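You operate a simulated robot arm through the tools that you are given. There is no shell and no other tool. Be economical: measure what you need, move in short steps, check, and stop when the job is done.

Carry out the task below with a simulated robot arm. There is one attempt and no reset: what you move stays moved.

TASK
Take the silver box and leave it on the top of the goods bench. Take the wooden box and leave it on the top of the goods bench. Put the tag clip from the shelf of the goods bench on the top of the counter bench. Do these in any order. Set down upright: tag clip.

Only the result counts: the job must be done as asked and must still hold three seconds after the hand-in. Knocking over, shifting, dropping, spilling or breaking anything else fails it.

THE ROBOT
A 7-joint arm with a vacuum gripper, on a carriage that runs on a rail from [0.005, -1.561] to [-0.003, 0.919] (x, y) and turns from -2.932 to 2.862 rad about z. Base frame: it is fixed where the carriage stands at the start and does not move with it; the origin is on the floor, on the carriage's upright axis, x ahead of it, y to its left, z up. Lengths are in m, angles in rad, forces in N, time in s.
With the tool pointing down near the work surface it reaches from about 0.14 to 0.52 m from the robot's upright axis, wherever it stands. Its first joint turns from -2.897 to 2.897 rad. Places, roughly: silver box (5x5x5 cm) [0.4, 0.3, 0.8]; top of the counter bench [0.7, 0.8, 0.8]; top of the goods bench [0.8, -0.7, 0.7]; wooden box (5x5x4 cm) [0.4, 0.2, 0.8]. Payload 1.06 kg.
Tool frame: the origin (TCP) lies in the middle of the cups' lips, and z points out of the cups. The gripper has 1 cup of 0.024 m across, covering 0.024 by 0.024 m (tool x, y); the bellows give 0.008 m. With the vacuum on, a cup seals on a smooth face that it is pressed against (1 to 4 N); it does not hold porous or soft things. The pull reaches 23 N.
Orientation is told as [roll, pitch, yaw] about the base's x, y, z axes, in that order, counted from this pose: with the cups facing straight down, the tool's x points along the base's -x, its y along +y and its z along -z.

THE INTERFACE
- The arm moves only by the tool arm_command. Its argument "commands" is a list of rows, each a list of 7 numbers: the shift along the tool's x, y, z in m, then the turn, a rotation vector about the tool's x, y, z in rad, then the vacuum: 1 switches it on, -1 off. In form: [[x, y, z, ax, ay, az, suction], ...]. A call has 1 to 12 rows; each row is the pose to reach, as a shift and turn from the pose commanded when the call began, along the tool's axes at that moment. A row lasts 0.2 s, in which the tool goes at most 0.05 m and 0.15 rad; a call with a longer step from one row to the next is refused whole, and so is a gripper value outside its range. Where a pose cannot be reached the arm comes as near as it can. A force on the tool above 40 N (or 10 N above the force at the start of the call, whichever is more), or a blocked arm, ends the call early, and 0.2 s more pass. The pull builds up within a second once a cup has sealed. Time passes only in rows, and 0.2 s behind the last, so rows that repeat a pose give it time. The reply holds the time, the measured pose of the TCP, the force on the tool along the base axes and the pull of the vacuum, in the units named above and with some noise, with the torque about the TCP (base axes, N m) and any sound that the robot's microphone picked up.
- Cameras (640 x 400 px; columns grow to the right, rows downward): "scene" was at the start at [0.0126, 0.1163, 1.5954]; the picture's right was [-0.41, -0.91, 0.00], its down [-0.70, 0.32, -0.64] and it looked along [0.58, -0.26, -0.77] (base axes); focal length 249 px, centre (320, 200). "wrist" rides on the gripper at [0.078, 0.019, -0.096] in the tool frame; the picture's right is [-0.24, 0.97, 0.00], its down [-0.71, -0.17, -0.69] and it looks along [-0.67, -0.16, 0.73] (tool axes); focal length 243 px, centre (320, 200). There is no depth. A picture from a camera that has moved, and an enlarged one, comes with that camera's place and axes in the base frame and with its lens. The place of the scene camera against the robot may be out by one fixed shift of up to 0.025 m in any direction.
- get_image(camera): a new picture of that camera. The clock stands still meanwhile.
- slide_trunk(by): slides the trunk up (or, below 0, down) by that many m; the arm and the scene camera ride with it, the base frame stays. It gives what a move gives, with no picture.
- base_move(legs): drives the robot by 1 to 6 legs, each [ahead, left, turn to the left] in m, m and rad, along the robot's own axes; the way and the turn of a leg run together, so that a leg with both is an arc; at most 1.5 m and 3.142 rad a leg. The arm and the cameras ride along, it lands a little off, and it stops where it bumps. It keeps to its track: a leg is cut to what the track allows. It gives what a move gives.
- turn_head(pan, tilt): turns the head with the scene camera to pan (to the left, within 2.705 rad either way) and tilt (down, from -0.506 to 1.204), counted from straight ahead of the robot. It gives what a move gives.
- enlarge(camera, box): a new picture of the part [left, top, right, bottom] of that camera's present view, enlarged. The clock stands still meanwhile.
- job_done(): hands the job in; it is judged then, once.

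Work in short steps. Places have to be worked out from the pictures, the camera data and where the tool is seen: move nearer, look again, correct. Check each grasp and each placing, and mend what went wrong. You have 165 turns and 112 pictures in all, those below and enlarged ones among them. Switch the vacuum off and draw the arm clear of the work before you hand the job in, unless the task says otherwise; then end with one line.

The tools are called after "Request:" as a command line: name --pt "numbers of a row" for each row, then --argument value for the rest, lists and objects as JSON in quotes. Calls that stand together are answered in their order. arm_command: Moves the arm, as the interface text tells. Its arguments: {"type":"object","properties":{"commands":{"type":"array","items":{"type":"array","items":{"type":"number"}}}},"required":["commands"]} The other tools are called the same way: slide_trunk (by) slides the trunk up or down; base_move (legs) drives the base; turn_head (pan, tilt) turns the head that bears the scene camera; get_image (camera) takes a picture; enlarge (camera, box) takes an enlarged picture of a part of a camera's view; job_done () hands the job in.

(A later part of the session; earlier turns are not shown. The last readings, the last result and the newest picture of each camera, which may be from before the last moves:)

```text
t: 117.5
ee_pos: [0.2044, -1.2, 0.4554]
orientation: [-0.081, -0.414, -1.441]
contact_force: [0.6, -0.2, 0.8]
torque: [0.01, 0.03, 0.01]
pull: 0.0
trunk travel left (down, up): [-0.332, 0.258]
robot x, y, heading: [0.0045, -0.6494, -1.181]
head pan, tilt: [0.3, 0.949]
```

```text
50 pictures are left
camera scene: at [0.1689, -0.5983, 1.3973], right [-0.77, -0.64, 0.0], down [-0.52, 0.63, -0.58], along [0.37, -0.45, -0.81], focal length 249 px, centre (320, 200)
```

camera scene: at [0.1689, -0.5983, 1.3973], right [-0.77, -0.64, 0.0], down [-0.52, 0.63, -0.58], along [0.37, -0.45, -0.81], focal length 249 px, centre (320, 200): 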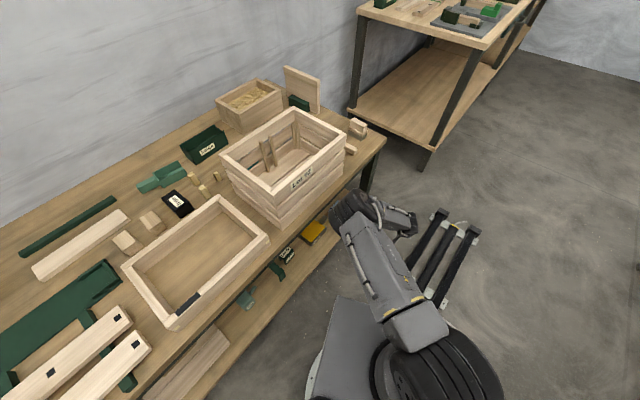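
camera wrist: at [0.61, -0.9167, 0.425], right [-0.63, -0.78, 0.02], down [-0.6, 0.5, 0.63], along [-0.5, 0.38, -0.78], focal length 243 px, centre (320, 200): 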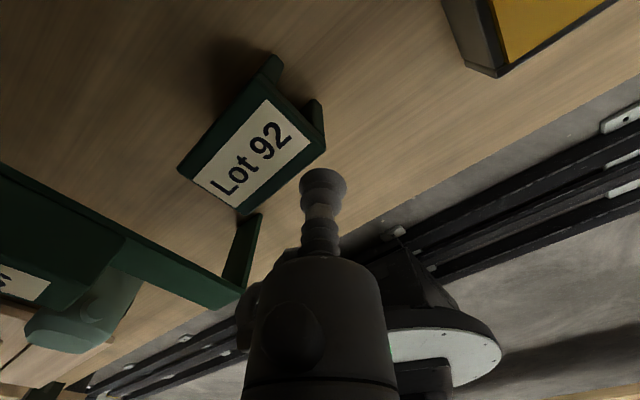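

The elbow swung left toward the bench, so I turn the base further away first, then go to the flatter tilt.

Request:
base_move --legs '[[0, 0, -0.5]]'

Request:
arm_command --pt "0.02 0 -0.03 0 -0.1 0 -1" --pt "0.05 0 -0.06 0 -0.2 0 -1" --pt "0.08 0 -0.09 0 -0.3 0 -1" --pt "0.1 0 -0.12 0 -0.4 0 -1" --pt "0.12 0 -0.15 0 -0.5 0 -1" --pt "0.12 0 -0.17 0 -0.6 0 -1" --pt "0.12 0 -0.17 0 -0.6 0 -1"

Request:
get_image --camera "scene"

```text
t: 119.3
ee_pos: [-0.0741, -1.2313, 0.4557]
orientation: [-0.083, -0.415, -1.929]
contact_force: [-0.4, -0.1, -0.4]
torque: [-0.01, -0.01, -0.01]
pull: 0.0
trunk travel left (down, up): [-0.332, 0.258]
robot x, y, heading: [0.0014, -0.6514, -1.667]
head pan, tilt: [0.3, 0.949]
```

```text
t: 120.5
ee_pos: [0.0854, -1.1513, 0.5844]
orientation: [0.105, -0.987, -1.897]
contact_force: [-0.4, -0.2, 0.0]
torque: [-0.05, 0.01, 0.0]
pull: 0.0
out of reach, approached as far as the arm can: row 6
trunk travel left (down, up): [-0.332, 0.258]
robot x, y, heading: [0.0022, -0.6497, -1.667]
head pan, tilt: [0.3, 0.949]
stopped in row 6: the arm was blocked; the commanded pose is now the measured one
```

```text
49 pictures are left
camera scene: at [0.1762, -0.6824, 1.3974], right [-0.98, -0.2, 0.0], down [-0.16, 0.8, -0.58], along [0.12, -0.57, -0.81], focal length 249 px, centre (320, 200)
```

scene: 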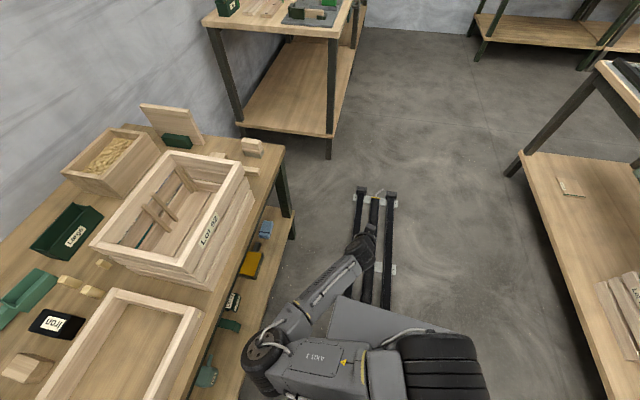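

This is the mirror posture: elbow on the left, with the camera on the robot's side. I can use it mirrored, standing to the right of the clip (y ≈ -1.09, heading ≈ +0.37). I centre and lower the tool first.

Request:
arm_command --pt "0.0292 -0.0284 0.01 0 0 0 -1" --pt "0.0584 -0.0568 0.02 0 0 0 -1" --pt "0.0876 -0.0852 0.03 0 0 0 -1" --pt "0.1168 -0.1136 0.04 0 0 0 -1" --pt "0.146 -0.142 0.05 0 0 0 -1" --pt "0.146 -0.142 0.05 0 0 0 -1"

Request:
get_image --camera "scene"

```text
t: 121.8
ee_pos: [0.0897, -1.1455, 0.586]
orientation: [0.308, -1.065, -2.191]
contact_force: [-0.6, 0.0, -0.7]
torque: [0.0, 0.0, -0.01]
pull: 0.1
out of reach, approached as far as the arm can: row 1, 2, 3, 4, 5, 6
trunk travel left (down, up): [-0.332, 0.258]
robot x, y, heading: [-0.003, -0.6522, -1.66]
head pan, tilt: [0.3, 0.949]
stopped in row 6: the arm was blocked; the commanded pose is now the measured one
```

```text
48 pictures are left
camera scene: at [0.1765, -0.6814, 1.3974], right [-0.98, -0.2, 0.0], down [-0.16, 0.8, -0.58], along [0.12, -0.57, -0.81], focal length 249 px, centre (320, 200)
```

scene: 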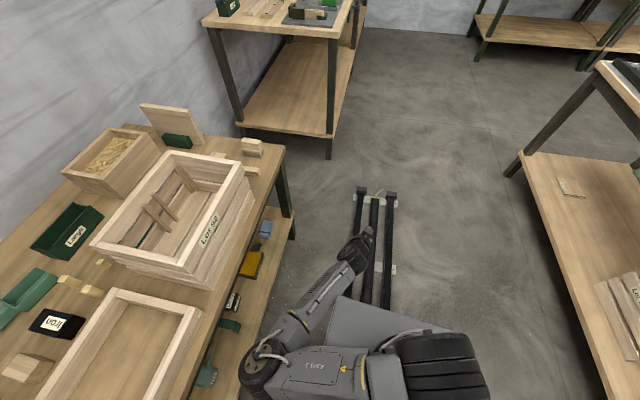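

That corner is a joint limit. I go back up to the roomy start-like posture: raise the tool 0.2 m and turn it to point down, then shift it to the robot's right so that the elbow goes right.

Request:
arm_command --pt "-0.035 0.006 -0.018 0 0.05 0 -1" --pt "-0.07 0.012 -0.037 0 0.15 0 -1" --pt "-0.105 0.017 -0.055 0 0.3 0 -1" --pt "-0.14 0.023 -0.074 0 0.45 0 -1" --pt "-0.175 0.029 -0.092 0 0.6 0 -1" --pt "-0.175 0.029 -0.092 0 0.75 0 -1" --pt "-0.175 0.029 -0.092 0 0.9 0 -1" --pt "-0.175 0.029 -0.092 0 1.03 0 -1" --pt "-0.175 0.029 -0.092 0 1.03 0 -1"

```text
t: 123.8
ee_pos: [0.0908, -1.1443, 0.7861]
orientation: [0.147, -0.055, -1.925]
contact_force: [0.1, -0.6, 0.4]
torque: [0.01, -0.03, -0.04]
pull: 0.1
trunk travel left (down, up): [-0.332, 0.258]
robot x, y, heading: [0.0032, -0.6559, -1.668]
head pan, tilt: [0.3, 0.949]
```

Good. Now shift 0.3 m to the robot's right and align the tool yaw, then look.

Request:
arm_command --pt "0 -0.045 0 0 0 -0.04 -1" --pt "0 -0.09 0 0 0 -0.08 -1" --pt "0 -0.135 0 0 0 -0.12 -1" --pt "0 -0.18 0 0 0 -0.16 -1" --pt "0 -0.225 0 0 0 -0.2 -1" --pt "0 -0.27 0 0 0 -0.257 -1" --pt "0 -0.311 0 0 0 -0.257 -1" --pt "0 -0.311 0 0 0 -0.257 -1"

Request:
get_image --camera "scene"

```text
t: 125.6
ee_pos: [-0.2015, -1.0414, 0.739]
orientation: [0.127, -0.093, -1.667]
contact_force: [0.5, 0.0, -0.9]
torque: [0.04, -0.03, -0.01]
pull: 0.0
trunk travel left (down, up): [-0.332, 0.258]
robot x, y, heading: [0.0042, -0.6504, -1.664]
head pan, tilt: [0.3, 0.949]
```

```text
47 pictures are left
camera scene: at [0.1762, -0.6814, 1.3974], right [-0.98, -0.2, 0.0], down [-0.16, 0.8, -0.58], along [0.12, -0.57, -0.81], focal length 249 px, centre (320, 200)
```

scene: 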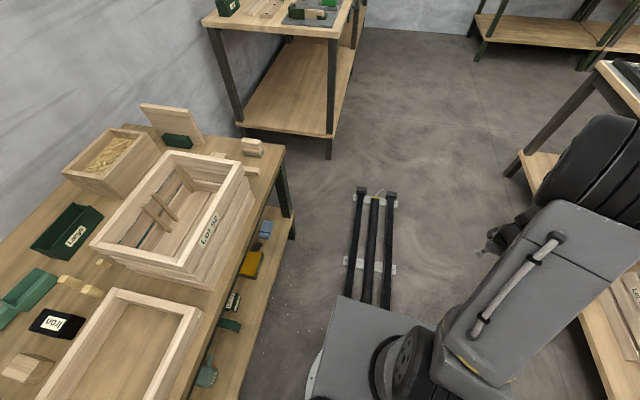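

The elbow is high on the right, as at the start. I turn back to heading ≈ -1.18, then tilt to 1 rad and roll the tool.

Request:
base_move --legs '[[0, 0, 0.48]]'

Request:
arm_command --pt "0 0 0 0 -0.14 0 -1" --pt "0 0 0 0 -0.28 0 -1" --pt "0 0 0 0 -0.42 0 -1" --pt "0 0 0 0 -0.56 0 -1" --pt "0 0 0 0 -0.7 0 -1" --pt "0 0 0 0 -0.84 0 -1" --pt "0 0 0 0 -0.93 0 -1" --pt "0 0 0 0 -0.93 0 -1"

Request:
arm_command --pt "0 0 0 0 0 0.15 -1" --pt "0 0 0 0 0 0.3 -1" --pt "0 0 0 0 0 0.45 -1" --pt "0 0 0 0 0 0.6 -1" --pt "0 0 0 0 0 0.75 -1" --pt "0 0 0 0 0 0.9 -1" --pt "0 0 0 0 0 1.05 -1" --pt "0 0 0 0 0 1.2 -1" --pt "0 0 0 0 0 1.35 -1" --pt "0 0 0 0 0 1.5 -1" --pt "0 0 0 0 0 1.57 -1" --pt "0 0 0 0 0 1.57 -1"

Request:
arm_command --pt "0 0 0 0 0 0.15 -1" --pt "0 0 0 0 0 0.3 -1" --pt "0 0 0 0 0 0.45 -1" --pt "0 0 0 0 0 0.6 -1" --pt "0 0 0 0 0 0.75 -1" --pt "0 0 0 0 0 0.9 -1" --pt "0 0 0 0 0 1.05 -1" --pt "0 0 0 0 0 1.2 -1" --pt "0 0 0 0 0 1.35 -1" --pt "0 0 0 0 0 1.5 -1" --pt "0 0 0 0 0 1.57 -1" --pt "0 0 0 0 0 1.57 -1"

Request:
get_image --camera "scene"

```text
t: 127.4
ee_pos: [0.0031, -1.0896, 0.7379]
orientation: [0.13, -0.091, -1.191]
contact_force: [0.0, -0.1, 0.2]
torque: [-0.01, 0.0, -0.01]
pull: 0.1
trunk travel left (down, up): [-0.332, 0.258]
robot x, y, heading: [0.0054, -0.6515, -1.188]
head pan, tilt: [0.3, 0.949]
```

```text
t: 129.2
ee_pos: [0.0014, -1.0898, 0.7393]
orientation: [0.24, -1.01, -1.385]
contact_force: [0.2, 0.3, 0.8]
torque: [-0.01, 0.0, 0.02]
pull: 0.1
trunk travel left (down, up): [-0.332, 0.258]
robot x, y, heading: [0.001, -0.6544, -1.185]
head pan, tilt: [0.3, 0.949]
```

```text
t: 131.8
ee_pos: [0.0037, -1.0896, 0.7388]
orientation: [1.021, 0.128, -2.75]
contact_force: [0.3, 0.1, 0.4]
torque: [-0.01, -0.03, -0.02]
pull: 0.1
trunk travel left (down, up): [-0.332, 0.258]
robot x, y, heading: [0.0016, -0.6529, -1.186]
head pan, tilt: [0.3, 0.949]
```

```text
t: 134.4
ee_pos: [0.0024, -1.0909, 0.7375]
orientation: [-0.241, 1.008, 1.759]
contact_force: [-0.3, 0.0, 0.6]
torque: [0.0, 0.01, 0.01]
pull: 0.0
trunk travel left (down, up): [-0.332, 0.258]
robot x, y, heading: [0.0009, -0.6497, -1.184]
head pan, tilt: [0.3, 0.949]
```

```text
46 pictures are left
camera scene: at [0.1691, -0.5992, 1.3973], right [-0.78, -0.63, 0.0], down [-0.51, 0.63, -0.58], along [0.37, -0.45, -0.81], focal length 249 px, centre (320, 200)
```

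scene: 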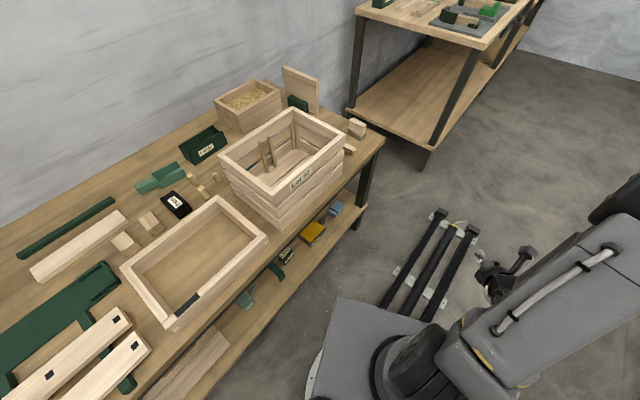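

Elbow on the right. I bring the tool to the front centre and down, then lower the trunk to the earlier working height.

Request:
arm_command --pt "-0.0274 -0.0228 0.0268 0 0 0 -1" --pt "-0.0549 -0.0457 0.0536 0 0 0 -1" --pt "-0.0823 -0.0685 0.0803 0 0 0 -1" --pt "-0.1097 -0.0913 0.1071 0 0 0 -1" --pt "-0.1372 -0.1142 0.1339 0 0 0 -1" --pt "-0.1646 -0.137 0.1607 0 0 0 -1" --pt "-0.1646 -0.137 0.1607 0 0 0 -1"

Request:
slide_trunk --by -0.157

Request:
get_image --camera "scene"

```text
t: 136.0
ee_pos: [0.1748, -1.0757, 0.5332]
orientation: [-0.238, 1.011, 1.759]
contact_force: [0.2, -0.6, -0.2]
torque: [0.01, 0.01, -0.01]
pull: 0.0
trunk travel left (down, up): [-0.332, 0.258]
robot x, y, heading: [0.0043, -0.6462, -1.186]
head pan, tilt: [0.3, 0.949]
```

```text
t: 137.8
ee_pos: [0.1743, -1.0753, 0.3777]
orientation: [-0.238, 1.007, 1.761]
contact_force: [0.3, -0.7, 0.4]
torque: [0.0, 0.06, -0.01]
pull: 0.1
trunk travel left (down, up): [-0.175, 0.415]
robot x, y, heading: [0.0023, -0.6477, -1.187]
head pan, tilt: [0.3, 0.949]
```

```text
45 pictures are left
camera scene: at [0.1692, -0.5992, 1.2404], right [-0.78, -0.63, 0.0], down [-0.51, 0.63, -0.58], along [0.37, -0.45, -0.81], focal length 249 px, centre (320, 200)
```

scene: 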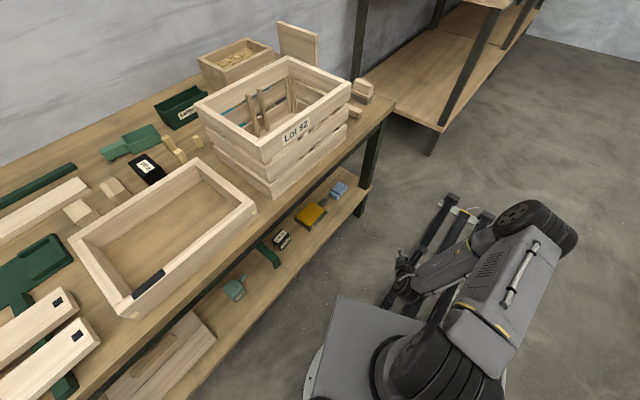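

Posture restored. I set the tilt to about 0.6 rad and turn toward the clip.

Request:
arm_command --pt "0 0 0 0 -0.14 0 -1" --pt "0 0 0 0 -0.28 0 -1" --pt "0 0 0 0 -0.43 0 -1" --pt "0 0 0 0 -0.43 0 -1"

Request:
base_move --legs '[[0, 0, 0.81]]'

Request:
get_image --camera "wrist"

Request:
get_image --camera "scene"

```text
t: 138.8
ee_pos: [0.1739, -1.0754, 0.3752]
orientation: [-0.151, 0.587, 1.879]
contact_force: [-0.1, 0.1, 0.5]
torque: [0.0, 0.03, 0.01]
pull: 0.1
out of reach, approached as far as the arm can: row 1, 2
trunk travel left (down, up): [-0.175, 0.415]
robot x, y, heading: [-0.0044, -0.6539, -1.187]
head pan, tilt: [0.3, 0.949]
```

```text
t: 141.3
ee_pos: [0.425, -0.8248, 0.3747]
orientation: [-0.15, 0.587, 2.678]
contact_force: [-0.4, 0.4, -0.9]
torque: [0.04, -0.02, -0.01]
pull: 0.2
trunk travel left (down, up): [-0.175, 0.415]
robot x, y, heading: [0.0057, -0.6501, -0.395]
head pan, tilt: [0.3, 0.949]
```

```text
44 pictures are left
camera wrist: at [0.4231, -0.8604, 0.4946], right [-0.53, -0.81, -0.25], down [-0.85, 0.5, 0.19], along [-0.03, 0.32, -0.95], focal length 243 px, centre (320, 200)
```

wrist: 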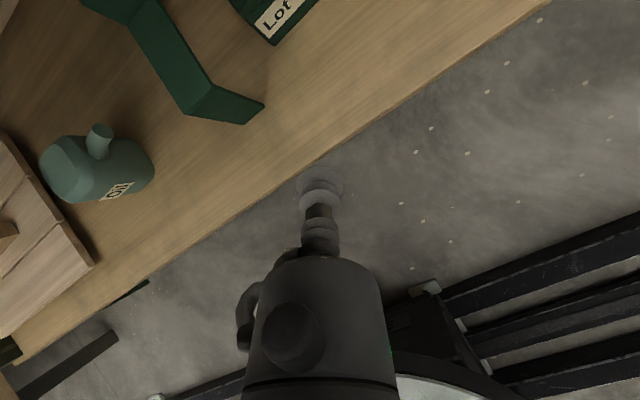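

```text
43 pictures are left
camera scene: at [0.0794, -0.4986, 1.2403], right [-0.09, -1.0, 0.0], down [-0.81, 0.07, -0.58], along [0.58, -0.05, -0.81], focal length 249 px, centre (320, 200)
```

scene: 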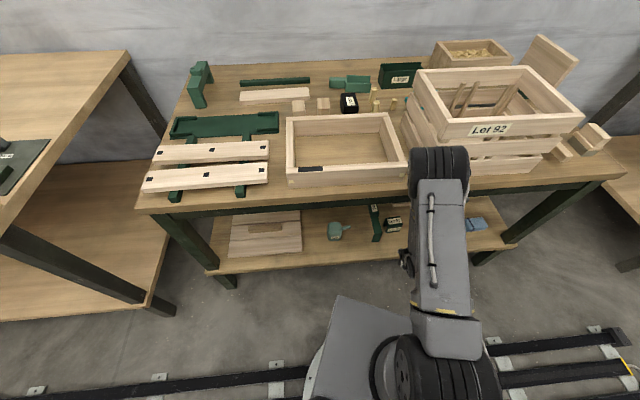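

The elbow came forward again, near the crate. I swing away at once and check the crate.

Request:
base_move --legs '[[0, 0, -0.8]]'

Request:
get_image --camera "scene"

```text
t: 143.8
ee_pos: [0.171, -1.0764, 0.3756]
orientation: [-0.15, 0.587, 1.873]
contact_force: [-0.5, 0.5, 0.1]
torque: [0.02, -0.02, 0.0]
pull: 0.0
trunk travel left (down, up): [-0.175, 0.415]
robot x, y, heading: [-0.0001, -0.6522, -1.194]
head pan, tilt: [0.3, 0.949]
```

```text
42 pictures are left
camera scene: at [0.1695, -0.6003, 1.2403], right [-0.78, -0.63, 0.0], down [-0.51, 0.63, -0.58], along [0.36, -0.45, -0.81], focal length 249 px, centre (320, 200)
```

scene: 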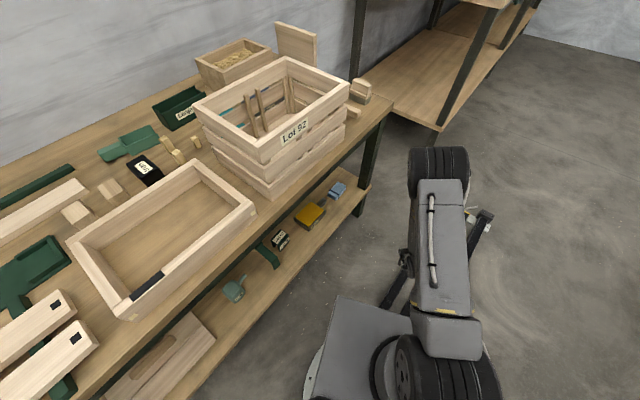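

Everything on the bench is unmoved. Rolling the tool further in + pushes the elbow right, so I flatten a bit and roll a further 0.45.

Request:
arm_command --pt "0 0 0 0 0.15 0 -1" --pt "0 0 0 0 0.3 0 -1" --pt "0 0 0 0 0.42 0 -1" --pt "0 0 0 0 0.42 0 -1"

Request:
arm_command --pt "0 0 0 0 0 0.15 -1" --pt "0 0 0 0 0 0.3 -1" --pt "0 0 0 0 0 0.45 -1" --pt "0 0 0 0 0 0.6 -1" --pt "0 0 0 0 0 0.6 -1"

Request:
get_image --camera "scene"

```text
t: 144.8
ee_pos: [0.1716, -1.0751, 0.3758]
orientation: [-0.234, 1.002, 1.759]
contact_force: [0.0, 0.2, 0.1]
torque: [-0.02, 0.01, 0.03]
pull: 0.1
out of reach, approached as far as the arm can: row 1, 2
trunk travel left (down, up): [-0.175, 0.415]
robot x, y, heading: [0.003, -0.6508, -1.196]
head pan, tilt: [0.3, 0.949]
```

```text
t: 146.0
ee_pos: [0.1718, -1.0749, 0.3752]
orientation: [-0.833, 0.671, 0.979]
contact_force: [0.7, -0.1, 0.8]
torque: [-0.01, -0.02, 0.0]
pull: 0.1
trunk travel left (down, up): [-0.175, 0.415]
robot x, y, heading: [0.0049, -0.6517, -1.198]
head pan, tilt: [0.3, 0.949]
```

```text
41 pictures are left
camera scene: at [0.1695, -0.6003, 1.2403], right [-0.78, -0.63, 0.0], down [-0.51, 0.63, -0.58], along [0.36, -0.45, -0.81], focal length 249 px, centre (320, 200)
```

scene: 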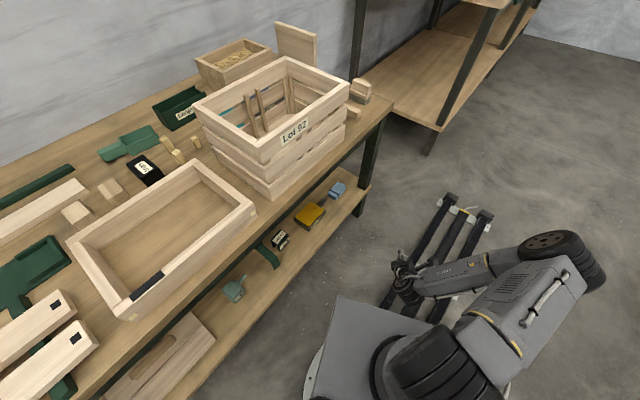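

That moved the elbow right and lower. I rehearse the extension with tilt 0.6 in this posture.

Request:
arm_command --pt "0.019 -0.0127 0.0367 0 0 0 -1" --pt "0.0387 -0.0253 0.0733 0 0 0 -1" --pt "0.058 -0.038 0.11 0 0 0 -1" --pt "0.058 -0.038 0.11 -0.09 -0.097 0 -1" --pt "0.058 -0.038 0.11 -0.18 -0.195 0 -1" --pt "0.058 -0.038 0.11 -0.273 -0.293 0 -1" --pt "0.058 -0.038 0.11 -0.273 -0.293 0 -1"

Request:
get_image --camera "scene"

```text
t: 147.8
ee_pos: [0.1622, -1.2169, 0.3737]
orientation: [-0.445, 0.444, 1.083]
contact_force: [0.3, -0.1, 0.7]
torque: [0.01, -0.02, 0.01]
pull: 0.0
out of reach, approached as far as the arm can: row 2, 3, 4, 5, 6
trunk travel left (down, up): [-0.175, 0.415]
robot x, y, heading: [-0.001, -0.6531, -1.196]
head pan, tilt: [0.3, 0.949]
stopped in row 7: the arm was blocked; the commanded pose is now the measured one
```

```text
40 pictures are left
camera scene: at [0.1683, -0.601, 1.2407], right [-0.78, -0.63, 0.0], down [-0.51, 0.63, -0.58], along [0.37, -0.45, -0.81], focal length 249 px, centre (320, 200)
```

scene: 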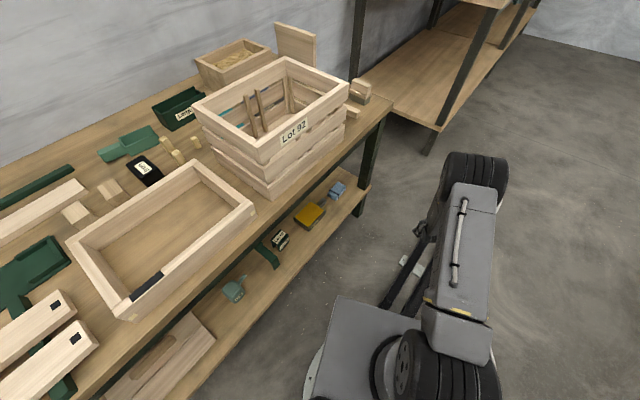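

The extra roll hits a wrist limit when extended. I return exactly to the alignment that worked before: r = 0.42, tilt 1.0, tool azimuth along the heading.

Request:
arm_command --pt "-0.025 0.011 -0.0115 0.021 0.052 -0.105 -1" --pt "-0.05 0.022 -0.023 0.042 0.103 -0.21 -1" --pt "-0.075 0.033 -0.0344 0.063 0.155 -0.315 -1" --pt "-0.1 0.044 -0.046 0.084 0.207 -0.42 -1" --pt "-0.125 0.055 -0.0573 0.105 0.259 -0.525 -1" --pt "-0.1496 0.0663 -0.0688 0.126 0.31 -0.63 -1" --pt "-0.1496 0.0663 -0.0688 0.1475 0.362 -0.734 -1" --pt "-0.1496 0.0663 -0.0688 0.1475 0.362 -0.734 -1"

Request:
get_image --camera "scene"

```text
t: 149.4
ee_pos: [0.3247, -1.04, 0.4359]
orientation: [-0.226, 0.995, 1.637]
contact_force: [-0.7, -0.1, -0.4]
torque: [-0.03, -0.02, -0.02]
pull: 0.0
out of reach, approached as far as the arm can: row 2, 3, 4, 5, 6, 7
trunk travel left (down, up): [-0.175, 0.415]
robot x, y, heading: [0.0006, -0.6517, -1.196]
head pan, tilt: [0.3, 0.949]
stopped in row 7: the arm was blocked; the commanded pose is now the measured one
```

```text
39 pictures are left
camera scene: at [0.1695, -0.6004, 1.2404], right [-0.78, -0.63, 0.0], down [-0.51, 0.63, -0.58], along [0.36, -0.45, -0.81], focal length 249 px, centre (320, 200)
```

scene: 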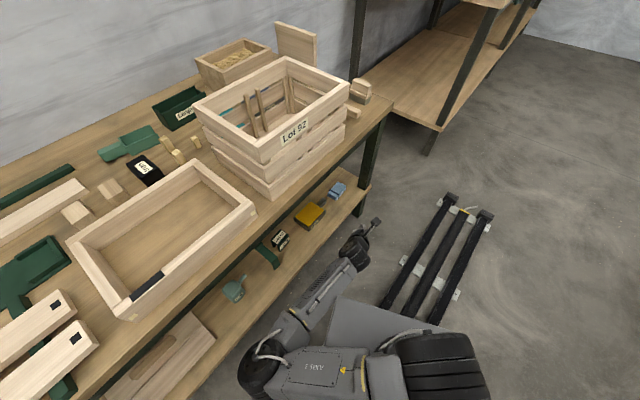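

The arm flipped left again. I now know what mattered: extend first at tilt 1.0, and only then steepen. I rebuild the posture from the high, tool-down pose: up and pointing down first.

Request:
arm_command --pt "0.035 -0.005 -0.022 0 0 0 -1" --pt "0.07 -0.01 -0.044 0 -0.1 0 -1" --pt "0.105 -0.015 -0.066 0 -0.2 0 -1" --pt "0.14 -0.02 -0.088 0 -0.3 0 -1" --pt "0.175 -0.025 -0.11 0 -0.42 0 -1" --pt "0.2097 -0.0305 -0.1327 0 -0.54 0 -1" --pt "0.2097 -0.0305 -0.1327 0 -0.68 0 -1" --pt "0.2097 -0.0305 -0.1327 0 -0.82 0 -1" --pt "0.2097 -0.0305 -0.1327 0 -0.95 0 -1" --pt "0.2097 -0.0305 -0.1327 0 -0.95 0 -1"

Request:
slide_trunk --by 0.25

Request:
arm_command --pt "0 0 0 0 0 -0.15 -1" --pt "0 0 0 0 0 -0.3 -1" --pt "0 0 0 0 0 -0.45 -1" --pt "0 0 0 0 0 -0.6 -1" --pt "0 0 0 0 0 -0.75 -1" --pt "0 0 0 0 0 -0.9 -1" --pt "0 0 0 0 0 -1.05 -1" --pt "0 0 0 0 0 -1.2 -1" --pt "0 0 0 0 0 -1.35 -1" --pt "0 0 0 0 0 -1.5 -1" --pt "0 0 0 0 0 -1.57 -1" --pt "0 0 0 0 0 -1.57 -1"

Request:
arm_command --pt "0 0 0 0 0 -0.15 -1" --pt "0 0 0 0 0 -0.3 -1" --pt "0 0 0 0 0 -0.45 -1" --pt "0 0 0 0 0 -0.6 -1" --pt "0 0 0 0 0 -0.75 -1" --pt "0 0 0 0 0 -0.9 -1" --pt "0 0 0 0 0 -1.05 -1" --pt "0 0 0 0 0 -1.2 -1" --pt "0 0 0 0 0 -1.35 -1" --pt "0 0 0 0 0 -1.5 -1" --pt "0 0 0 0 0 -1.57 -1" --pt "0 0 0 0 0 -1.57 -1"

```text
t: 151.6
ee_pos: [0.3239, -1.0398, 0.6858]
orientation: [-0.122, 0.053, 1.824]
contact_force: [0.3, -0.7, 0.8]
torque: [0.03, -0.02, -0.02]
pull: 0.0
out of reach, approached as far as the arm can: row 5
trunk travel left (down, up): [-0.175, 0.415]
robot x, y, heading: [0.0028, -0.6543, -1.196]
head pan, tilt: [0.3, 0.949]
```

```text
t: 154.2
ee_pos: [0.3225, -1.0406, 0.9364]
orientation: [-0.121, 0.054, 1.822]
contact_force: [0.9, -0.3, 0.1]
torque: [0.0, 0.03, -0.01]
pull: 0.1
trunk travel left (down, up): [-0.425, 0.165]
robot x, y, heading: [0.0013, -0.6483, -1.19]
head pan, tilt: [0.3, 0.949]
```

```text
t: 156.8
ee_pos: [0.3229, -1.0415, 0.9371]
orientation: [0.055, 0.12, -2.881]
contact_force: [-0.5, -0.4, -0.5]
torque: [0.02, 0.01, 0.03]
pull: 0.0
trunk travel left (down, up): [-0.425, 0.165]
robot x, y, heading: [0.0019, -0.6485, -1.197]
head pan, tilt: [0.3, 0.949]
```

```text
t: 159.4
ee_pos: [0.3237, -1.0418, 0.9362]
orientation: [0.121, -0.053, -1.317]
contact_force: [-0.1, -1.0, 0.8]
torque: [-0.02, 0.03, 0.01]
pull: 0.0
trunk travel left (down, up): [-0.425, 0.165]
robot x, y, heading: [0.0005, -0.6495, -1.193]
head pan, tilt: [0.3, 0.949]
```

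Back in the start-like posture. I centre the tool and square it up, then tilt to 1 rad.

Request:
arm_command --pt "0.008 -0.0424 0 0.024 0 -0.025 -1" --pt "0.016 -0.0848 0 0.048 0 -0.05 -1" --pt "0.024 -0.127 0 0.073 0 -0.075 -1" --pt "0.031 -0.17 0 0.097 0 -0.1 -1" --pt "0.039 -0.212 0 0.121 0 -0.124 -1" --pt "0.039 -0.212 0 0.121 0 -0.124 -1"

Request:
arm_command --pt "0 0 0 0 -0.14 0 -1" --pt "0 0 0 0 -0.28 0 -1" --pt "0 0 0 0 -0.42 0 -1" --pt "0 0 0 0 -0.56 0 -1" --pt "0 0 0 0 -0.7 0 -1" --pt "0 0 0 0 -0.84 0 -1" --pt "0 0 0 0 -0.95 0 -1" --pt "0 0 0 0 -0.95 0 -1"

```text
t: 160.8
ee_pos: [0.1114, -1.0568, 0.9086]
orientation: [-0.007, -0.061, -1.195]
contact_force: [0.5, 0.2, 0.0]
torque: [0.01, 0.02, -0.02]
pull: 0.1
trunk travel left (down, up): [-0.425, 0.165]
robot x, y, heading: [0.0012, -0.6518, -1.195]
head pan, tilt: [0.3, 0.949]
```

```text
t: 162.6
ee_pos: [0.1146, -1.1283, 0.9121]
orientation: [-0.01, -1.01, -1.187]
contact_force: [0.1, 0.5, 1.1]
torque: [-0.01, 0.02, 0.0]
pull: 0.1
out of reach, approached as far as the arm can: row 4, 5, 6, 7, 8
trunk travel left (down, up): [-0.425, 0.165]
robot x, y, heading: [0.0015, -0.654, -1.199]
head pan, tilt: [0.3, 0.949]
```

Tilted. Now lower the arm 0.3 m, as in the earlier working sequence, then lower the trunk and roll.

Request:
arm_command --pt "0.039 0 0.018 0 0 0 -1" --pt "0.079 0 0.036 0 0 0 -1" --pt "0.118 0 0.054 0 0 0 -1" --pt "0.157 0 0.072 0 0 0 -1" --pt "0.196 0 0.09 0 0 0 -1" --pt "0.236 0 0.108 0 0 0 -1" --pt "0.275 0 0.126 0 0 0 -1" --pt "0.275 0 0.126 0 0 0 -1"

Request:
slide_trunk --by -0.25

Request:
get_image --camera "scene"

```text
t: 164.4
ee_pos: [0.1023, -1.0915, 0.6105]
orientation: [-0.011, -1.012, -1.186]
contact_force: [-0.5, 0.5, -0.5]
torque: [0.0, 0.02, 0.0]
pull: 0.0
trunk travel left (down, up): [-0.425, 0.165]
robot x, y, heading: [-0.0002, -0.6549, -1.19]
head pan, tilt: [0.3, 0.949]
```

```text
t: 166.9
ee_pos: [0.1024, -1.092, 0.361]
orientation: [-0.012, -1.01, -1.186]
contact_force: [-0.8, -0.8, 0.0]
torque: [-0.01, -0.03, -0.03]
pull: 0.0
trunk travel left (down, up): [-0.175, 0.415]
robot x, y, heading: [0.0002, -0.6498, -1.199]
head pan, tilt: [0.3, 0.949]
```

```text
38 pictures are left
camera scene: at [0.1695, -0.6004, 1.2404], right [-0.78, -0.63, 0.0], down [-0.51, 0.63, -0.58], along [0.36, -0.45, -0.81], focal length 249 px, centre (320, 200)
```

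scene: 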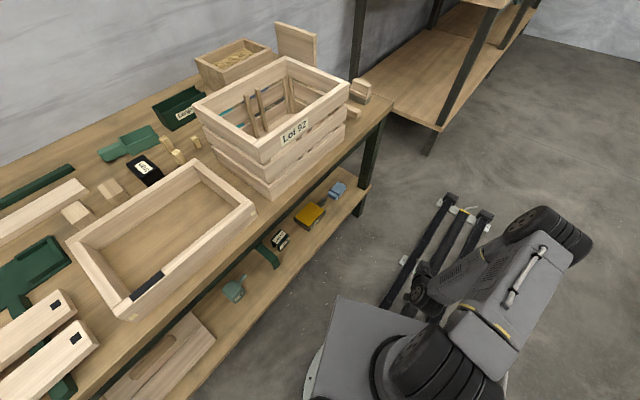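

The elbow is on the right already. I complete the +180° roll, which holds it there, and then extend before steepening.

Request:
arm_command --pt "0 0 0 0 0 0.15 -1" --pt "0 0 0 0 0 0.3 -1" --pt "0 0 0 0 0 0.45 -1" --pt "0 0 0 0 0 0.6 -1" --pt "0 0 0 0 0 0.75 -1" --pt "0 0 0 0 0 0.9 -1" --pt "0 0 0 0 0 1.05 -1" --pt "0 0 0 0 0 1.2 -1" --pt "0 0 0 0 0 1.35 -1" --pt "0 0 0 0 0 1.5 -1" --pt "0 0 0 0 0 1.57 -1" --pt "0 0 0 0 0 1.57 -1"

Request:
arm_command --pt "0 0 0 0 0 0.15 -1" --pt "0 0 0 0 0 0.3 -1" --pt "0 0 0 0 0 0.45 -1" --pt "0 0 0 0 0 0.6 -1" --pt "0 0 0 0 0 0.75 -1" --pt "0 0 0 0 0 0.9 -1" --pt "0 0 0 0 0 1.05 -1" --pt "0 0 0 0 0 1.2 -1" --pt "0 0 0 0 0 1.35 -1" --pt "0 0 0 0 0 1.5 -1" --pt "0 0 0 0 0 1.57 -1" --pt "0 0 0 0 0 1.57 -1"

Request:
arm_command --pt "0.02 -0.015 0.033 0 0 0 -1" --pt "0.041 -0.03 0.065 0 0 0 -1" --pt "0.061 -0.045 0.097 0 0 0 -1" --pt "0.082 -0.06 0.13 0 0 0 -1" --pt "0.1 -0.06 0.16 0 0 0 -1" --pt "0.1 -0.06 0.16 0 -0.15 0 -1" --pt "0.1 -0.06 0.16 0 -0.3 0 -1" --pt "0.1 -0.06 0.16 0 -0.45 0 -1" --pt "0.1 -0.06 0.16 0 -0.6 0 -1" --pt "0.1 -0.06 0.16 0 -0.6 0 -1"

Request:
get_image --camera "scene"

```text
t: 169.5
ee_pos: [0.1016, -1.0931, 0.3611]
orientation: [1.01, -0.007, -2.768]
contact_force: [-0.7, 1.3, -0.4]
torque: [-0.05, 0.01, 0.04]
pull: 0.1
trunk travel left (down, up): [-0.175, 0.415]
robot x, y, heading: [0.0052, -0.6531, -1.192]
head pan, tilt: [0.3, 0.949]
```

```text
t: 172.1
ee_pos: [0.1016, -1.0913, 0.362]
orientation: [0.012, 1.011, 1.956]
contact_force: [-0.1, 0.1, 0.0]
torque: [0.0, 0.02, -0.02]
pull: 0.2
trunk travel left (down, up): [-0.175, 0.415]
robot x, y, heading: [0.0001, -0.6488, -1.196]
head pan, tilt: [0.3, 0.949]
```

```text
t: 174.3
ee_pos: [0.2269, -1.2446, 0.3606]
orientation: [0.01, 0.408, 1.952]
contact_force: [0.1, -0.9, 0.5]
torque: [0.02, 0.01, -0.02]
pull: 0.1
trunk travel left (down, up): [-0.175, 0.415]
robot x, y, heading: [0.0029, -0.6521, -1.192]
head pan, tilt: [0.3, 0.949]
```

```text
37 pictures are left
camera scene: at [0.1695, -0.6004, 1.2404], right [-0.78, -0.63, 0.0], down [-0.51, 0.63, -0.58], along [0.36, -0.45, -0.81], focal length 249 px, centre (320, 200)
```

scene: 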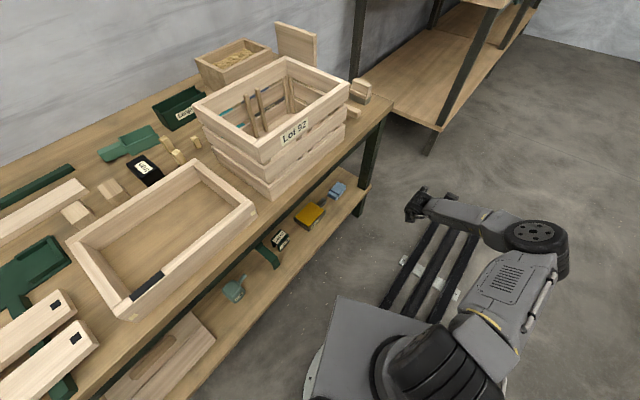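

Working posture regained at r = 0.63, tilt 0.41. I test whether it keeps with the tool nearly vertical (tilt 0.15).

Request:
arm_command --pt "0 0 0 0 -0.09 0 -1" --pt "0 0 0 0 -0.18 0 -1" --pt "0 0 0 0 -0.26 0 -1" --pt "0 0 0 0 -0.26 0 -1"

Request:
get_image --camera "scene"

```text
t: 175.3
ee_pos: [0.2265, -1.2459, 0.3606]
orientation: [0.008, 0.15, 1.949]
contact_force: [0.1, 0.4, -0.1]
torque: [0.01, 0.0, -0.02]
pull: 0.0
trunk travel left (down, up): [-0.175, 0.415]
robot x, y, heading: [-0.0002, -0.6539, -1.192]
head pan, tilt: [0.3, 0.949]
```

```text
36 pictures are left
camera scene: at [0.1695, -0.6004, 1.2403], right [-0.78, -0.63, 0.0], down [-0.51, 0.63, -0.58], along [0.36, -0.45, -0.81], focal length 249 px, centre (320, 200)
```

scene: 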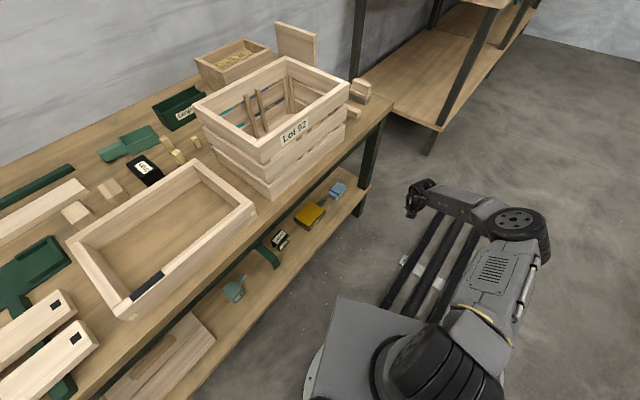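

The forearm would scrape the bench's apron at this small tilt. So I return to tilt 0.43 with the higher trunk (the entry that worked), drag the clip out a little, and pick it there. Retract and reset the heights first.

Request:
arm_command --pt "0 0 0 0 0.14 0 -1" --pt "0 0 0 0 0.28 0 -1" --pt "0 0 0 0 0.28 0 -1"

Request:
arm_command --pt "-0.041 0 -0.019 0 0 0 -1" --pt "-0.082 0 -0.0375 0 0 0 -1" --pt "-0.123 0 -0.056 0 0 0 -1" --pt "-0.1636 0 -0.075 0 0 0 -1" --pt "-0.1636 0 -0.075 0 0 0 -1"

Request:
slide_trunk --by 0.15

Request:
arm_command --pt "-0.0156 0 0.034 0 0 0 -1" --pt "-0.0313 0 0.068 0 0 0 -1" --pt "-0.047 0 0.102 0 0 0 -1" --pt "-0.0626 0 0.136 0 0 0 -1" --pt "-0.0626 0 0.136 0 0 0 -1"

Request:
get_image --camera "scene"

```text
t: 176.1
ee_pos: [0.2263, -1.246, 0.3613]
orientation: [0.009, 0.431, 1.952]
contact_force: [0.5, -0.5, -0.9]
torque: [0.01, 0.0, 0.0]
pull: 0.0
trunk travel left (down, up): [-0.175, 0.415]
robot x, y, heading: [0.0007, -0.649, -1.192]
head pan, tilt: [0.3, 0.949]
```

```text
t: 177.3
ee_pos: [0.1595, -1.0779, 0.3598]
orientation: [0.009, 0.431, 1.95]
contact_force: [0.0, -0.3, 0.7]
torque: [0.0, -0.04, 0.01]
pull: 0.0
trunk travel left (down, up): [-0.175, 0.415]
robot x, y, heading: [0.0037, -0.6531, -1.191]
head pan, tilt: [0.3, 0.949]
```

```text
t: 179.1
ee_pos: [0.1592, -1.0776, 0.5086]
orientation: [0.011, 0.431, 1.949]
contact_force: [0.4, 0.5, 0.2]
torque: [0.0, -0.02, 0.0]
pull: 0.0
trunk travel left (down, up): [-0.325, 0.265]
robot x, y, heading: [0.0012, -0.6501, -1.193]
head pan, tilt: [0.3, 0.949]
```

```text
t: 180.3
ee_pos: [0.1582, -1.0783, 0.3561]
orientation: [0.009, 0.431, 1.949]
contact_force: [0.4, -0.4, 0.3]
torque: [-0.01, -0.02, -0.01]
pull: 0.1
trunk travel left (down, up): [-0.325, 0.265]
robot x, y, heading: [0.0028, -0.6535, -1.191]
head pan, tilt: [0.3, 0.949]
```

```text
35 pictures are left
camera scene: at [0.1695, -0.6004, 1.3903], right [-0.78, -0.63, 0.0], down [-0.51, 0.63, -0.58], along [0.36, -0.45, -0.81], focal length 249 px, centre (320, 200)
```

scene: 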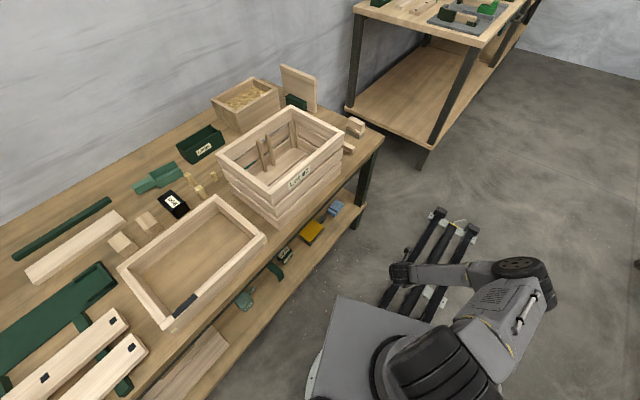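

Same posture as the earlier good entry. Turn toward the clip.

Request:
base_move --legs '[[0, 0, 0.81]]'

Request:
arm_command --pt "0.034 -0.003 0.0155 0 0 0 -1" --pt "0.067 -0.006 0.031 0 0 0 -1" --pt "0.1 -0.01 0.046 0 0 0 -1" --pt "0.1 -0.01 0.046 0 0 0 -1"

Request:
get_image --camera "wrist"

Request:
get_image --camera "scene"

```text
t: 182.8
ee_pos: [0.4211, -0.8266, 0.3567]
orientation: [0.009, 0.431, 2.773]
contact_force: [0.8, -0.7, -0.3]
torque: [-0.02, 0.01, 0.04]
pull: 0.1
trunk travel left (down, up): [-0.325, 0.265]
robot x, y, heading: [0.0035, -0.6492, -0.37]
head pan, tilt: [0.3, 0.949]
```

```text
t: 183.8
ee_pos: [0.5273, -0.8563, 0.3561]
orientation: [0.009, 0.429, 2.773]
contact_force: [0.1, 0.6, -0.1]
torque: [0.0, 0.0, -0.01]
pull: 0.1
trunk travel left (down, up): [-0.325, 0.265]
robot x, y, heading: [0.0016, -0.6524, -0.374]
head pan, tilt: [0.3, 0.949]
```

```text
34 pictures are left
camera wrist: at [0.549, -0.8847, 0.4743], right [-0.55, -0.83, -0.09], down [-0.8, 0.5, 0.33], along [-0.22, 0.25, -0.94], focal length 243 px, centre (320, 200)
```

wrist: 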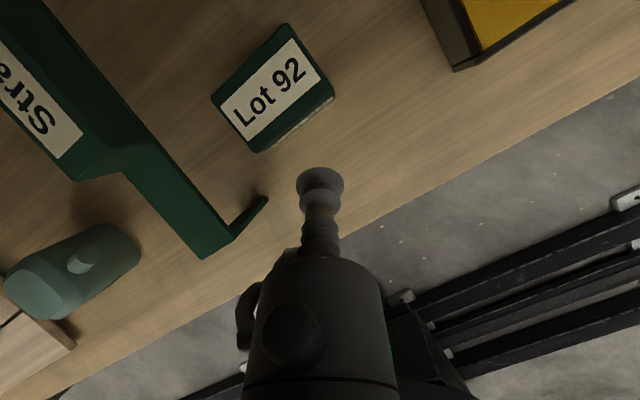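

```text
33 pictures are left
camera scene: at [0.0765, -0.4972, 1.3903], right [-0.07, -1.0, 0.0], down [-0.81, 0.06, -0.58], along [0.58, -0.04, -0.81], focal length 249 px, centre (320, 200)
```

scene: 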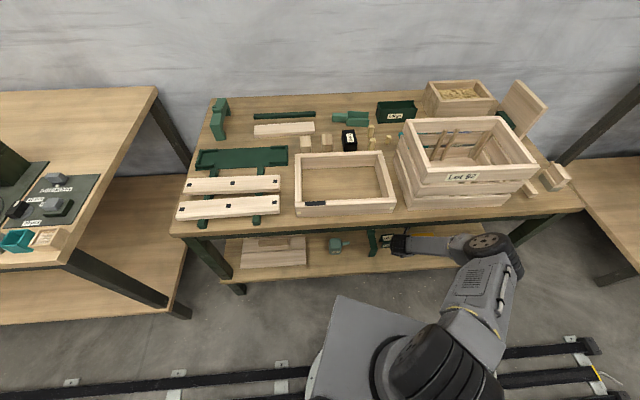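

Clip top centre (0.584, -0.855), spanning x 0.562–0.606. I go above its rear part and press lightly with the lip.

Request:
arm_command --pt "0.0313 -0.0147 0.0231 0 0 0 -1" --pt "0.0626 -0.0294 0.0463 0 0 0 -1" --pt "0.0595 -0.0294 0.0531 0 0 0 -1" --pt "0.0566 -0.0294 0.0595 0 0 0 1" --pt "0.0549 -0.0294 0.0631 0 0 0 1" --pt "0.0549 -0.0294 0.0631 0 0 0 1"

```text
t: 185.2
ee_pos: [0.6111, -0.8544, 0.3228]
orientation: [0.008, 0.433, 2.776]
contact_force: [0.4, 0.3, 3.7]
torque: [0.02, 0.0, -0.03]
pull: 0.0
trunk travel left (down, up): [-0.325, 0.265]
robot x, y, heading: [0.0011, -0.6481, -0.372]
head pan, tilt: [0.3, 0.949]
```

3.7 N on the rear of the top. I draw it 4 cm toward the front.

Request:
arm_command --pt "-0.0085 0.0036 -0.0039 0 0 0 1" --pt "-0.017 0.0072 -0.0078 0 0 0 1" --pt "-0.0254 0.0108 -0.0117 0 0 0 1" --pt "-0.0339 0.0144 -0.0156 0 0 0 1" --pt "-0.0339 0.0144 -0.0156 0 0 0 1"

Request:
get_image --camera "wrist"

```text
t: 186.4
ee_pos: [0.5693, -0.8578, 0.3218]
orientation: [0.008, 0.43, 2.774]
contact_force: [1.2, -0.3, 5.2]
torque: [0.06, 0.07, -0.02]
pull: 0.0
trunk travel left (down, up): [-0.325, 0.265]
robot x, y, heading: [0.0048, -0.6518, -0.37]
head pan, tilt: [0.3, 0.949]
```

```text
32 pictures are left
camera wrist: at [0.5916, -0.8865, 0.441], right [-0.55, -0.83, -0.09], down [-0.8, 0.5, 0.33], along [-0.22, 0.25, -0.94], focal length 243 px, centre (320, 200)
```

wrist: 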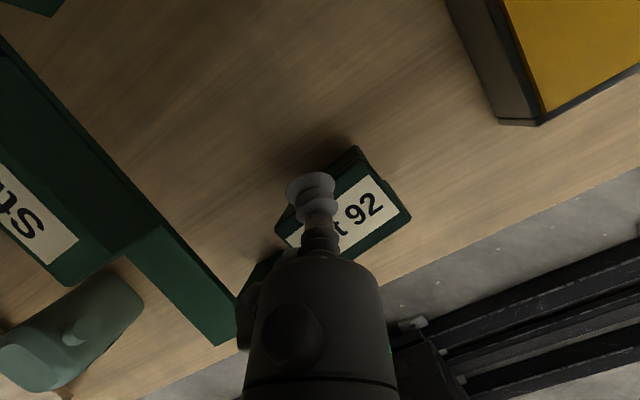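

It slid about 3 cm, still upright. I draw it another 4.5 cm.

Request:
arm_command --pt "-0.0085 0.0036 -0.0039 0 0 0 1" --pt "-0.017 0.0072 -0.0078 0 0 0 1" --pt "-0.0254 0.0108 -0.0117 0 0 0 1" --pt "-0.0339 0.0144 -0.0156 0 0 0 1" --pt "-0.0382 0.0162 -0.0176 0 0 0 1"

Request:
get_image --camera "wrist"

```text
t: 187.6
ee_pos: [0.5224, -0.8567, 0.3222]
orientation: [0.009, 0.432, 2.775]
contact_force: [1.0, -0.6, 4.0]
torque: [0.0, 0.06, 0.0]
pull: 0.1
trunk travel left (down, up): [-0.325, 0.265]
robot x, y, heading: [0.0017, -0.6511, -0.369]
head pan, tilt: [0.3, 0.949]
```

```text
31 pictures are left
camera wrist: at [0.5453, -0.8866, 0.4418], right [-0.55, -0.83, -0.09], down [-0.8, 0.5, 0.33], along [-0.22, 0.25, -0.94], focal length 243 px, centre (320, 200)
```

wrist: 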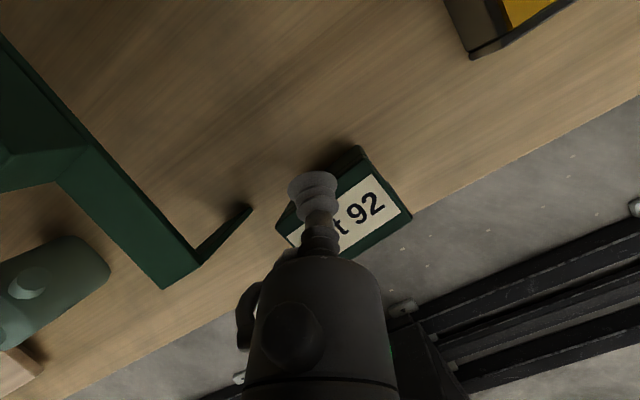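

It followed; the clip's centre is now near (0.506, -0.863). I lift off, centre the cup over it, and reduce the tilt to ~0.2.

Request:
arm_command --pt "0.004 0 -0.01 0 0 0 -1" --pt "-0.0056 0.0115 -0.0191 0 -0.05 0 -1" --pt "-0.0056 0.0115 -0.0191 0 -0.13 0 -1" --pt "-0.0056 0.0115 -0.0191 0 -0.22 0 -1" --pt "-0.0056 0.0115 -0.0191 0 -0.22 0 -1"

Request:
get_image --camera "wrist"

Request:
get_image --camera "scene"

```text
t: 188.8
ee_pos: [0.5073, -0.8643, 0.3371]
orientation: [0.01, 0.209, 2.771]
contact_force: [0.1, 0.5, -0.4]
torque: [-0.01, 0.02, 0.0]
pull: 0.0
trunk travel left (down, up): [-0.325, 0.265]
robot x, y, heading: [0.0048, -0.6525, -0.362]
head pan, tilt: [0.3, 0.949]
```

```text
30 pictures are left
camera wrist: at [0.5536, -0.9019, 0.4469], right [-0.57, -0.82, -0.04], down [-0.71, 0.47, 0.52], along [-0.41, 0.32, -0.85], focal length 243 px, centre (320, 200)
```

wrist: 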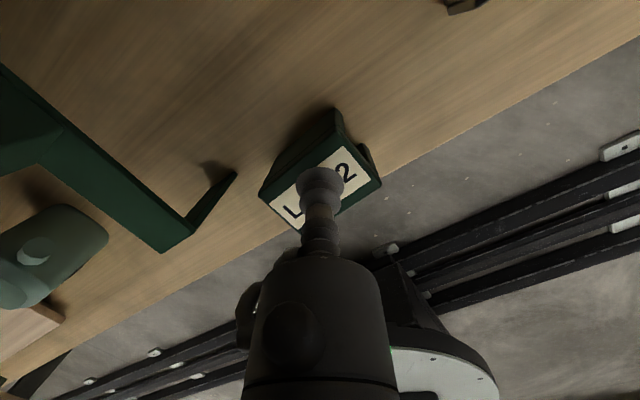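

```text
29 pictures are left
camera scene: at [0.0764, -0.4972, 1.3903], right [-0.07, -1.0, 0.0], down [-0.81, 0.06, -0.58], along [0.58, -0.04, -0.81], focal length 249 px, centre (320, 200)
```

scene: 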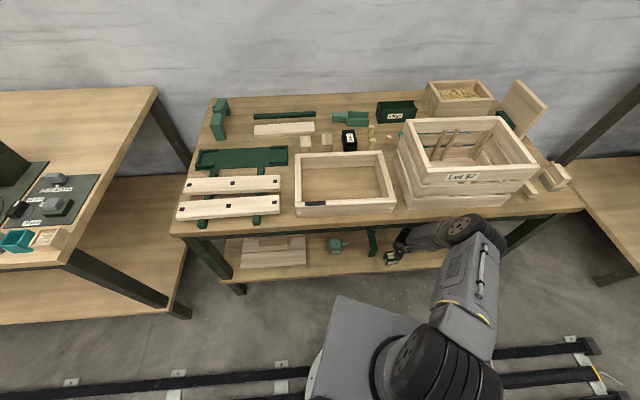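

Well centred, and the elbow is clear (x ≈ 0.34). I press down with the vacuum on.

Request:
arm_command --pt "-0.0021 0 0.0098 0 0 0 1" --pt "-0.003 0 0.0142 0 0 0 1" --pt "-0.0036 0 0.0171 0 0 0 1" --pt "-0.004 0 0.019 0 0 0 1" --pt "-0.004 0 0.019 0 0 0 1" --pt "-0.004 0 0.019 0 0 0 1"

```text
t: 190.2
ee_pos: [0.5061, -0.8641, 0.3183]
orientation: [0.007, 0.212, 2.771]
contact_force: [2.2, -1.1, 5.9]
torque: [0.04, 0.04, 0.01]
pull: 0.0
trunk travel left (down, up): [-0.325, 0.265]
robot x, y, heading: [-0.0014, -0.6529, -0.368]
head pan, tilt: [0.3, 0.949]
```

No seal yet. I lift 8 mm, steepen to about 0.03 rad and try again.

Request:
arm_command --pt "0.002 0 -0.009 0 0 0 -1" --pt "0.002 0 -0.009 0 -0.09 0 -1" --pt "0.002 0 -0.009 0 -0.18 0 -1" --pt "0.002 0 -0.009 0 -0.18 0 -1"

Request:
get_image --camera "scene"

```text
t: 191.2
ee_pos: [0.5073, -0.8644, 0.3273]
orientation: [0.008, 0.032, 2.769]
contact_force: [0.1, -0.8, -0.6]
torque: [0.03, 0.0, -0.01]
pull: 0.0
trunk travel left (down, up): [-0.325, 0.265]
robot x, y, heading: [0.0028, -0.6534, -0.364]
head pan, tilt: [0.3, 0.949]
```

```text
28 pictures are left
camera scene: at [0.0764, -0.4972, 1.3903], right [-0.07, -1.0, 0.0], down [-0.81, 0.06, -0.58], along [0.58, -0.04, -0.81], focal length 249 px, centre (320, 200)
```

scene: 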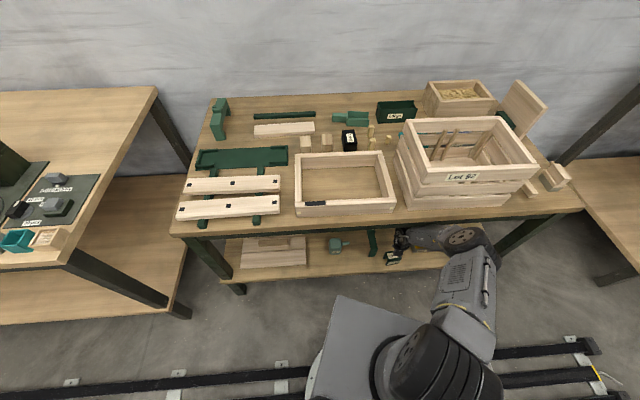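

The tool is vertical and clear. Press down with the vacuum on.

Request:
arm_command --pt "0 0 0.004 0 0 0 1" --pt "0 0 0.0065 0 0 0 1" --pt "0 0 0.008 0 0 0 1" --pt "0 0 0.008 0 0 0 1" --pt "0 0 0.008 0 0 0 1" --pt "0 0 0.008 0 0 0 1"

```text
t: 192.6
ee_pos: [0.5076, -0.865, 0.3189]
orientation: [0.007, 0.032, 2.769]
contact_force: [2.3, -4.0, 13.9]
torque: [0.12, 0.1, 0.01]
pull: 22.7
trunk travel left (down, up): [-0.325, 0.265]
robot x, y, heading: [-0.0003, -0.6499, -0.366]
head pan, tilt: [0.3, 0.949]
```

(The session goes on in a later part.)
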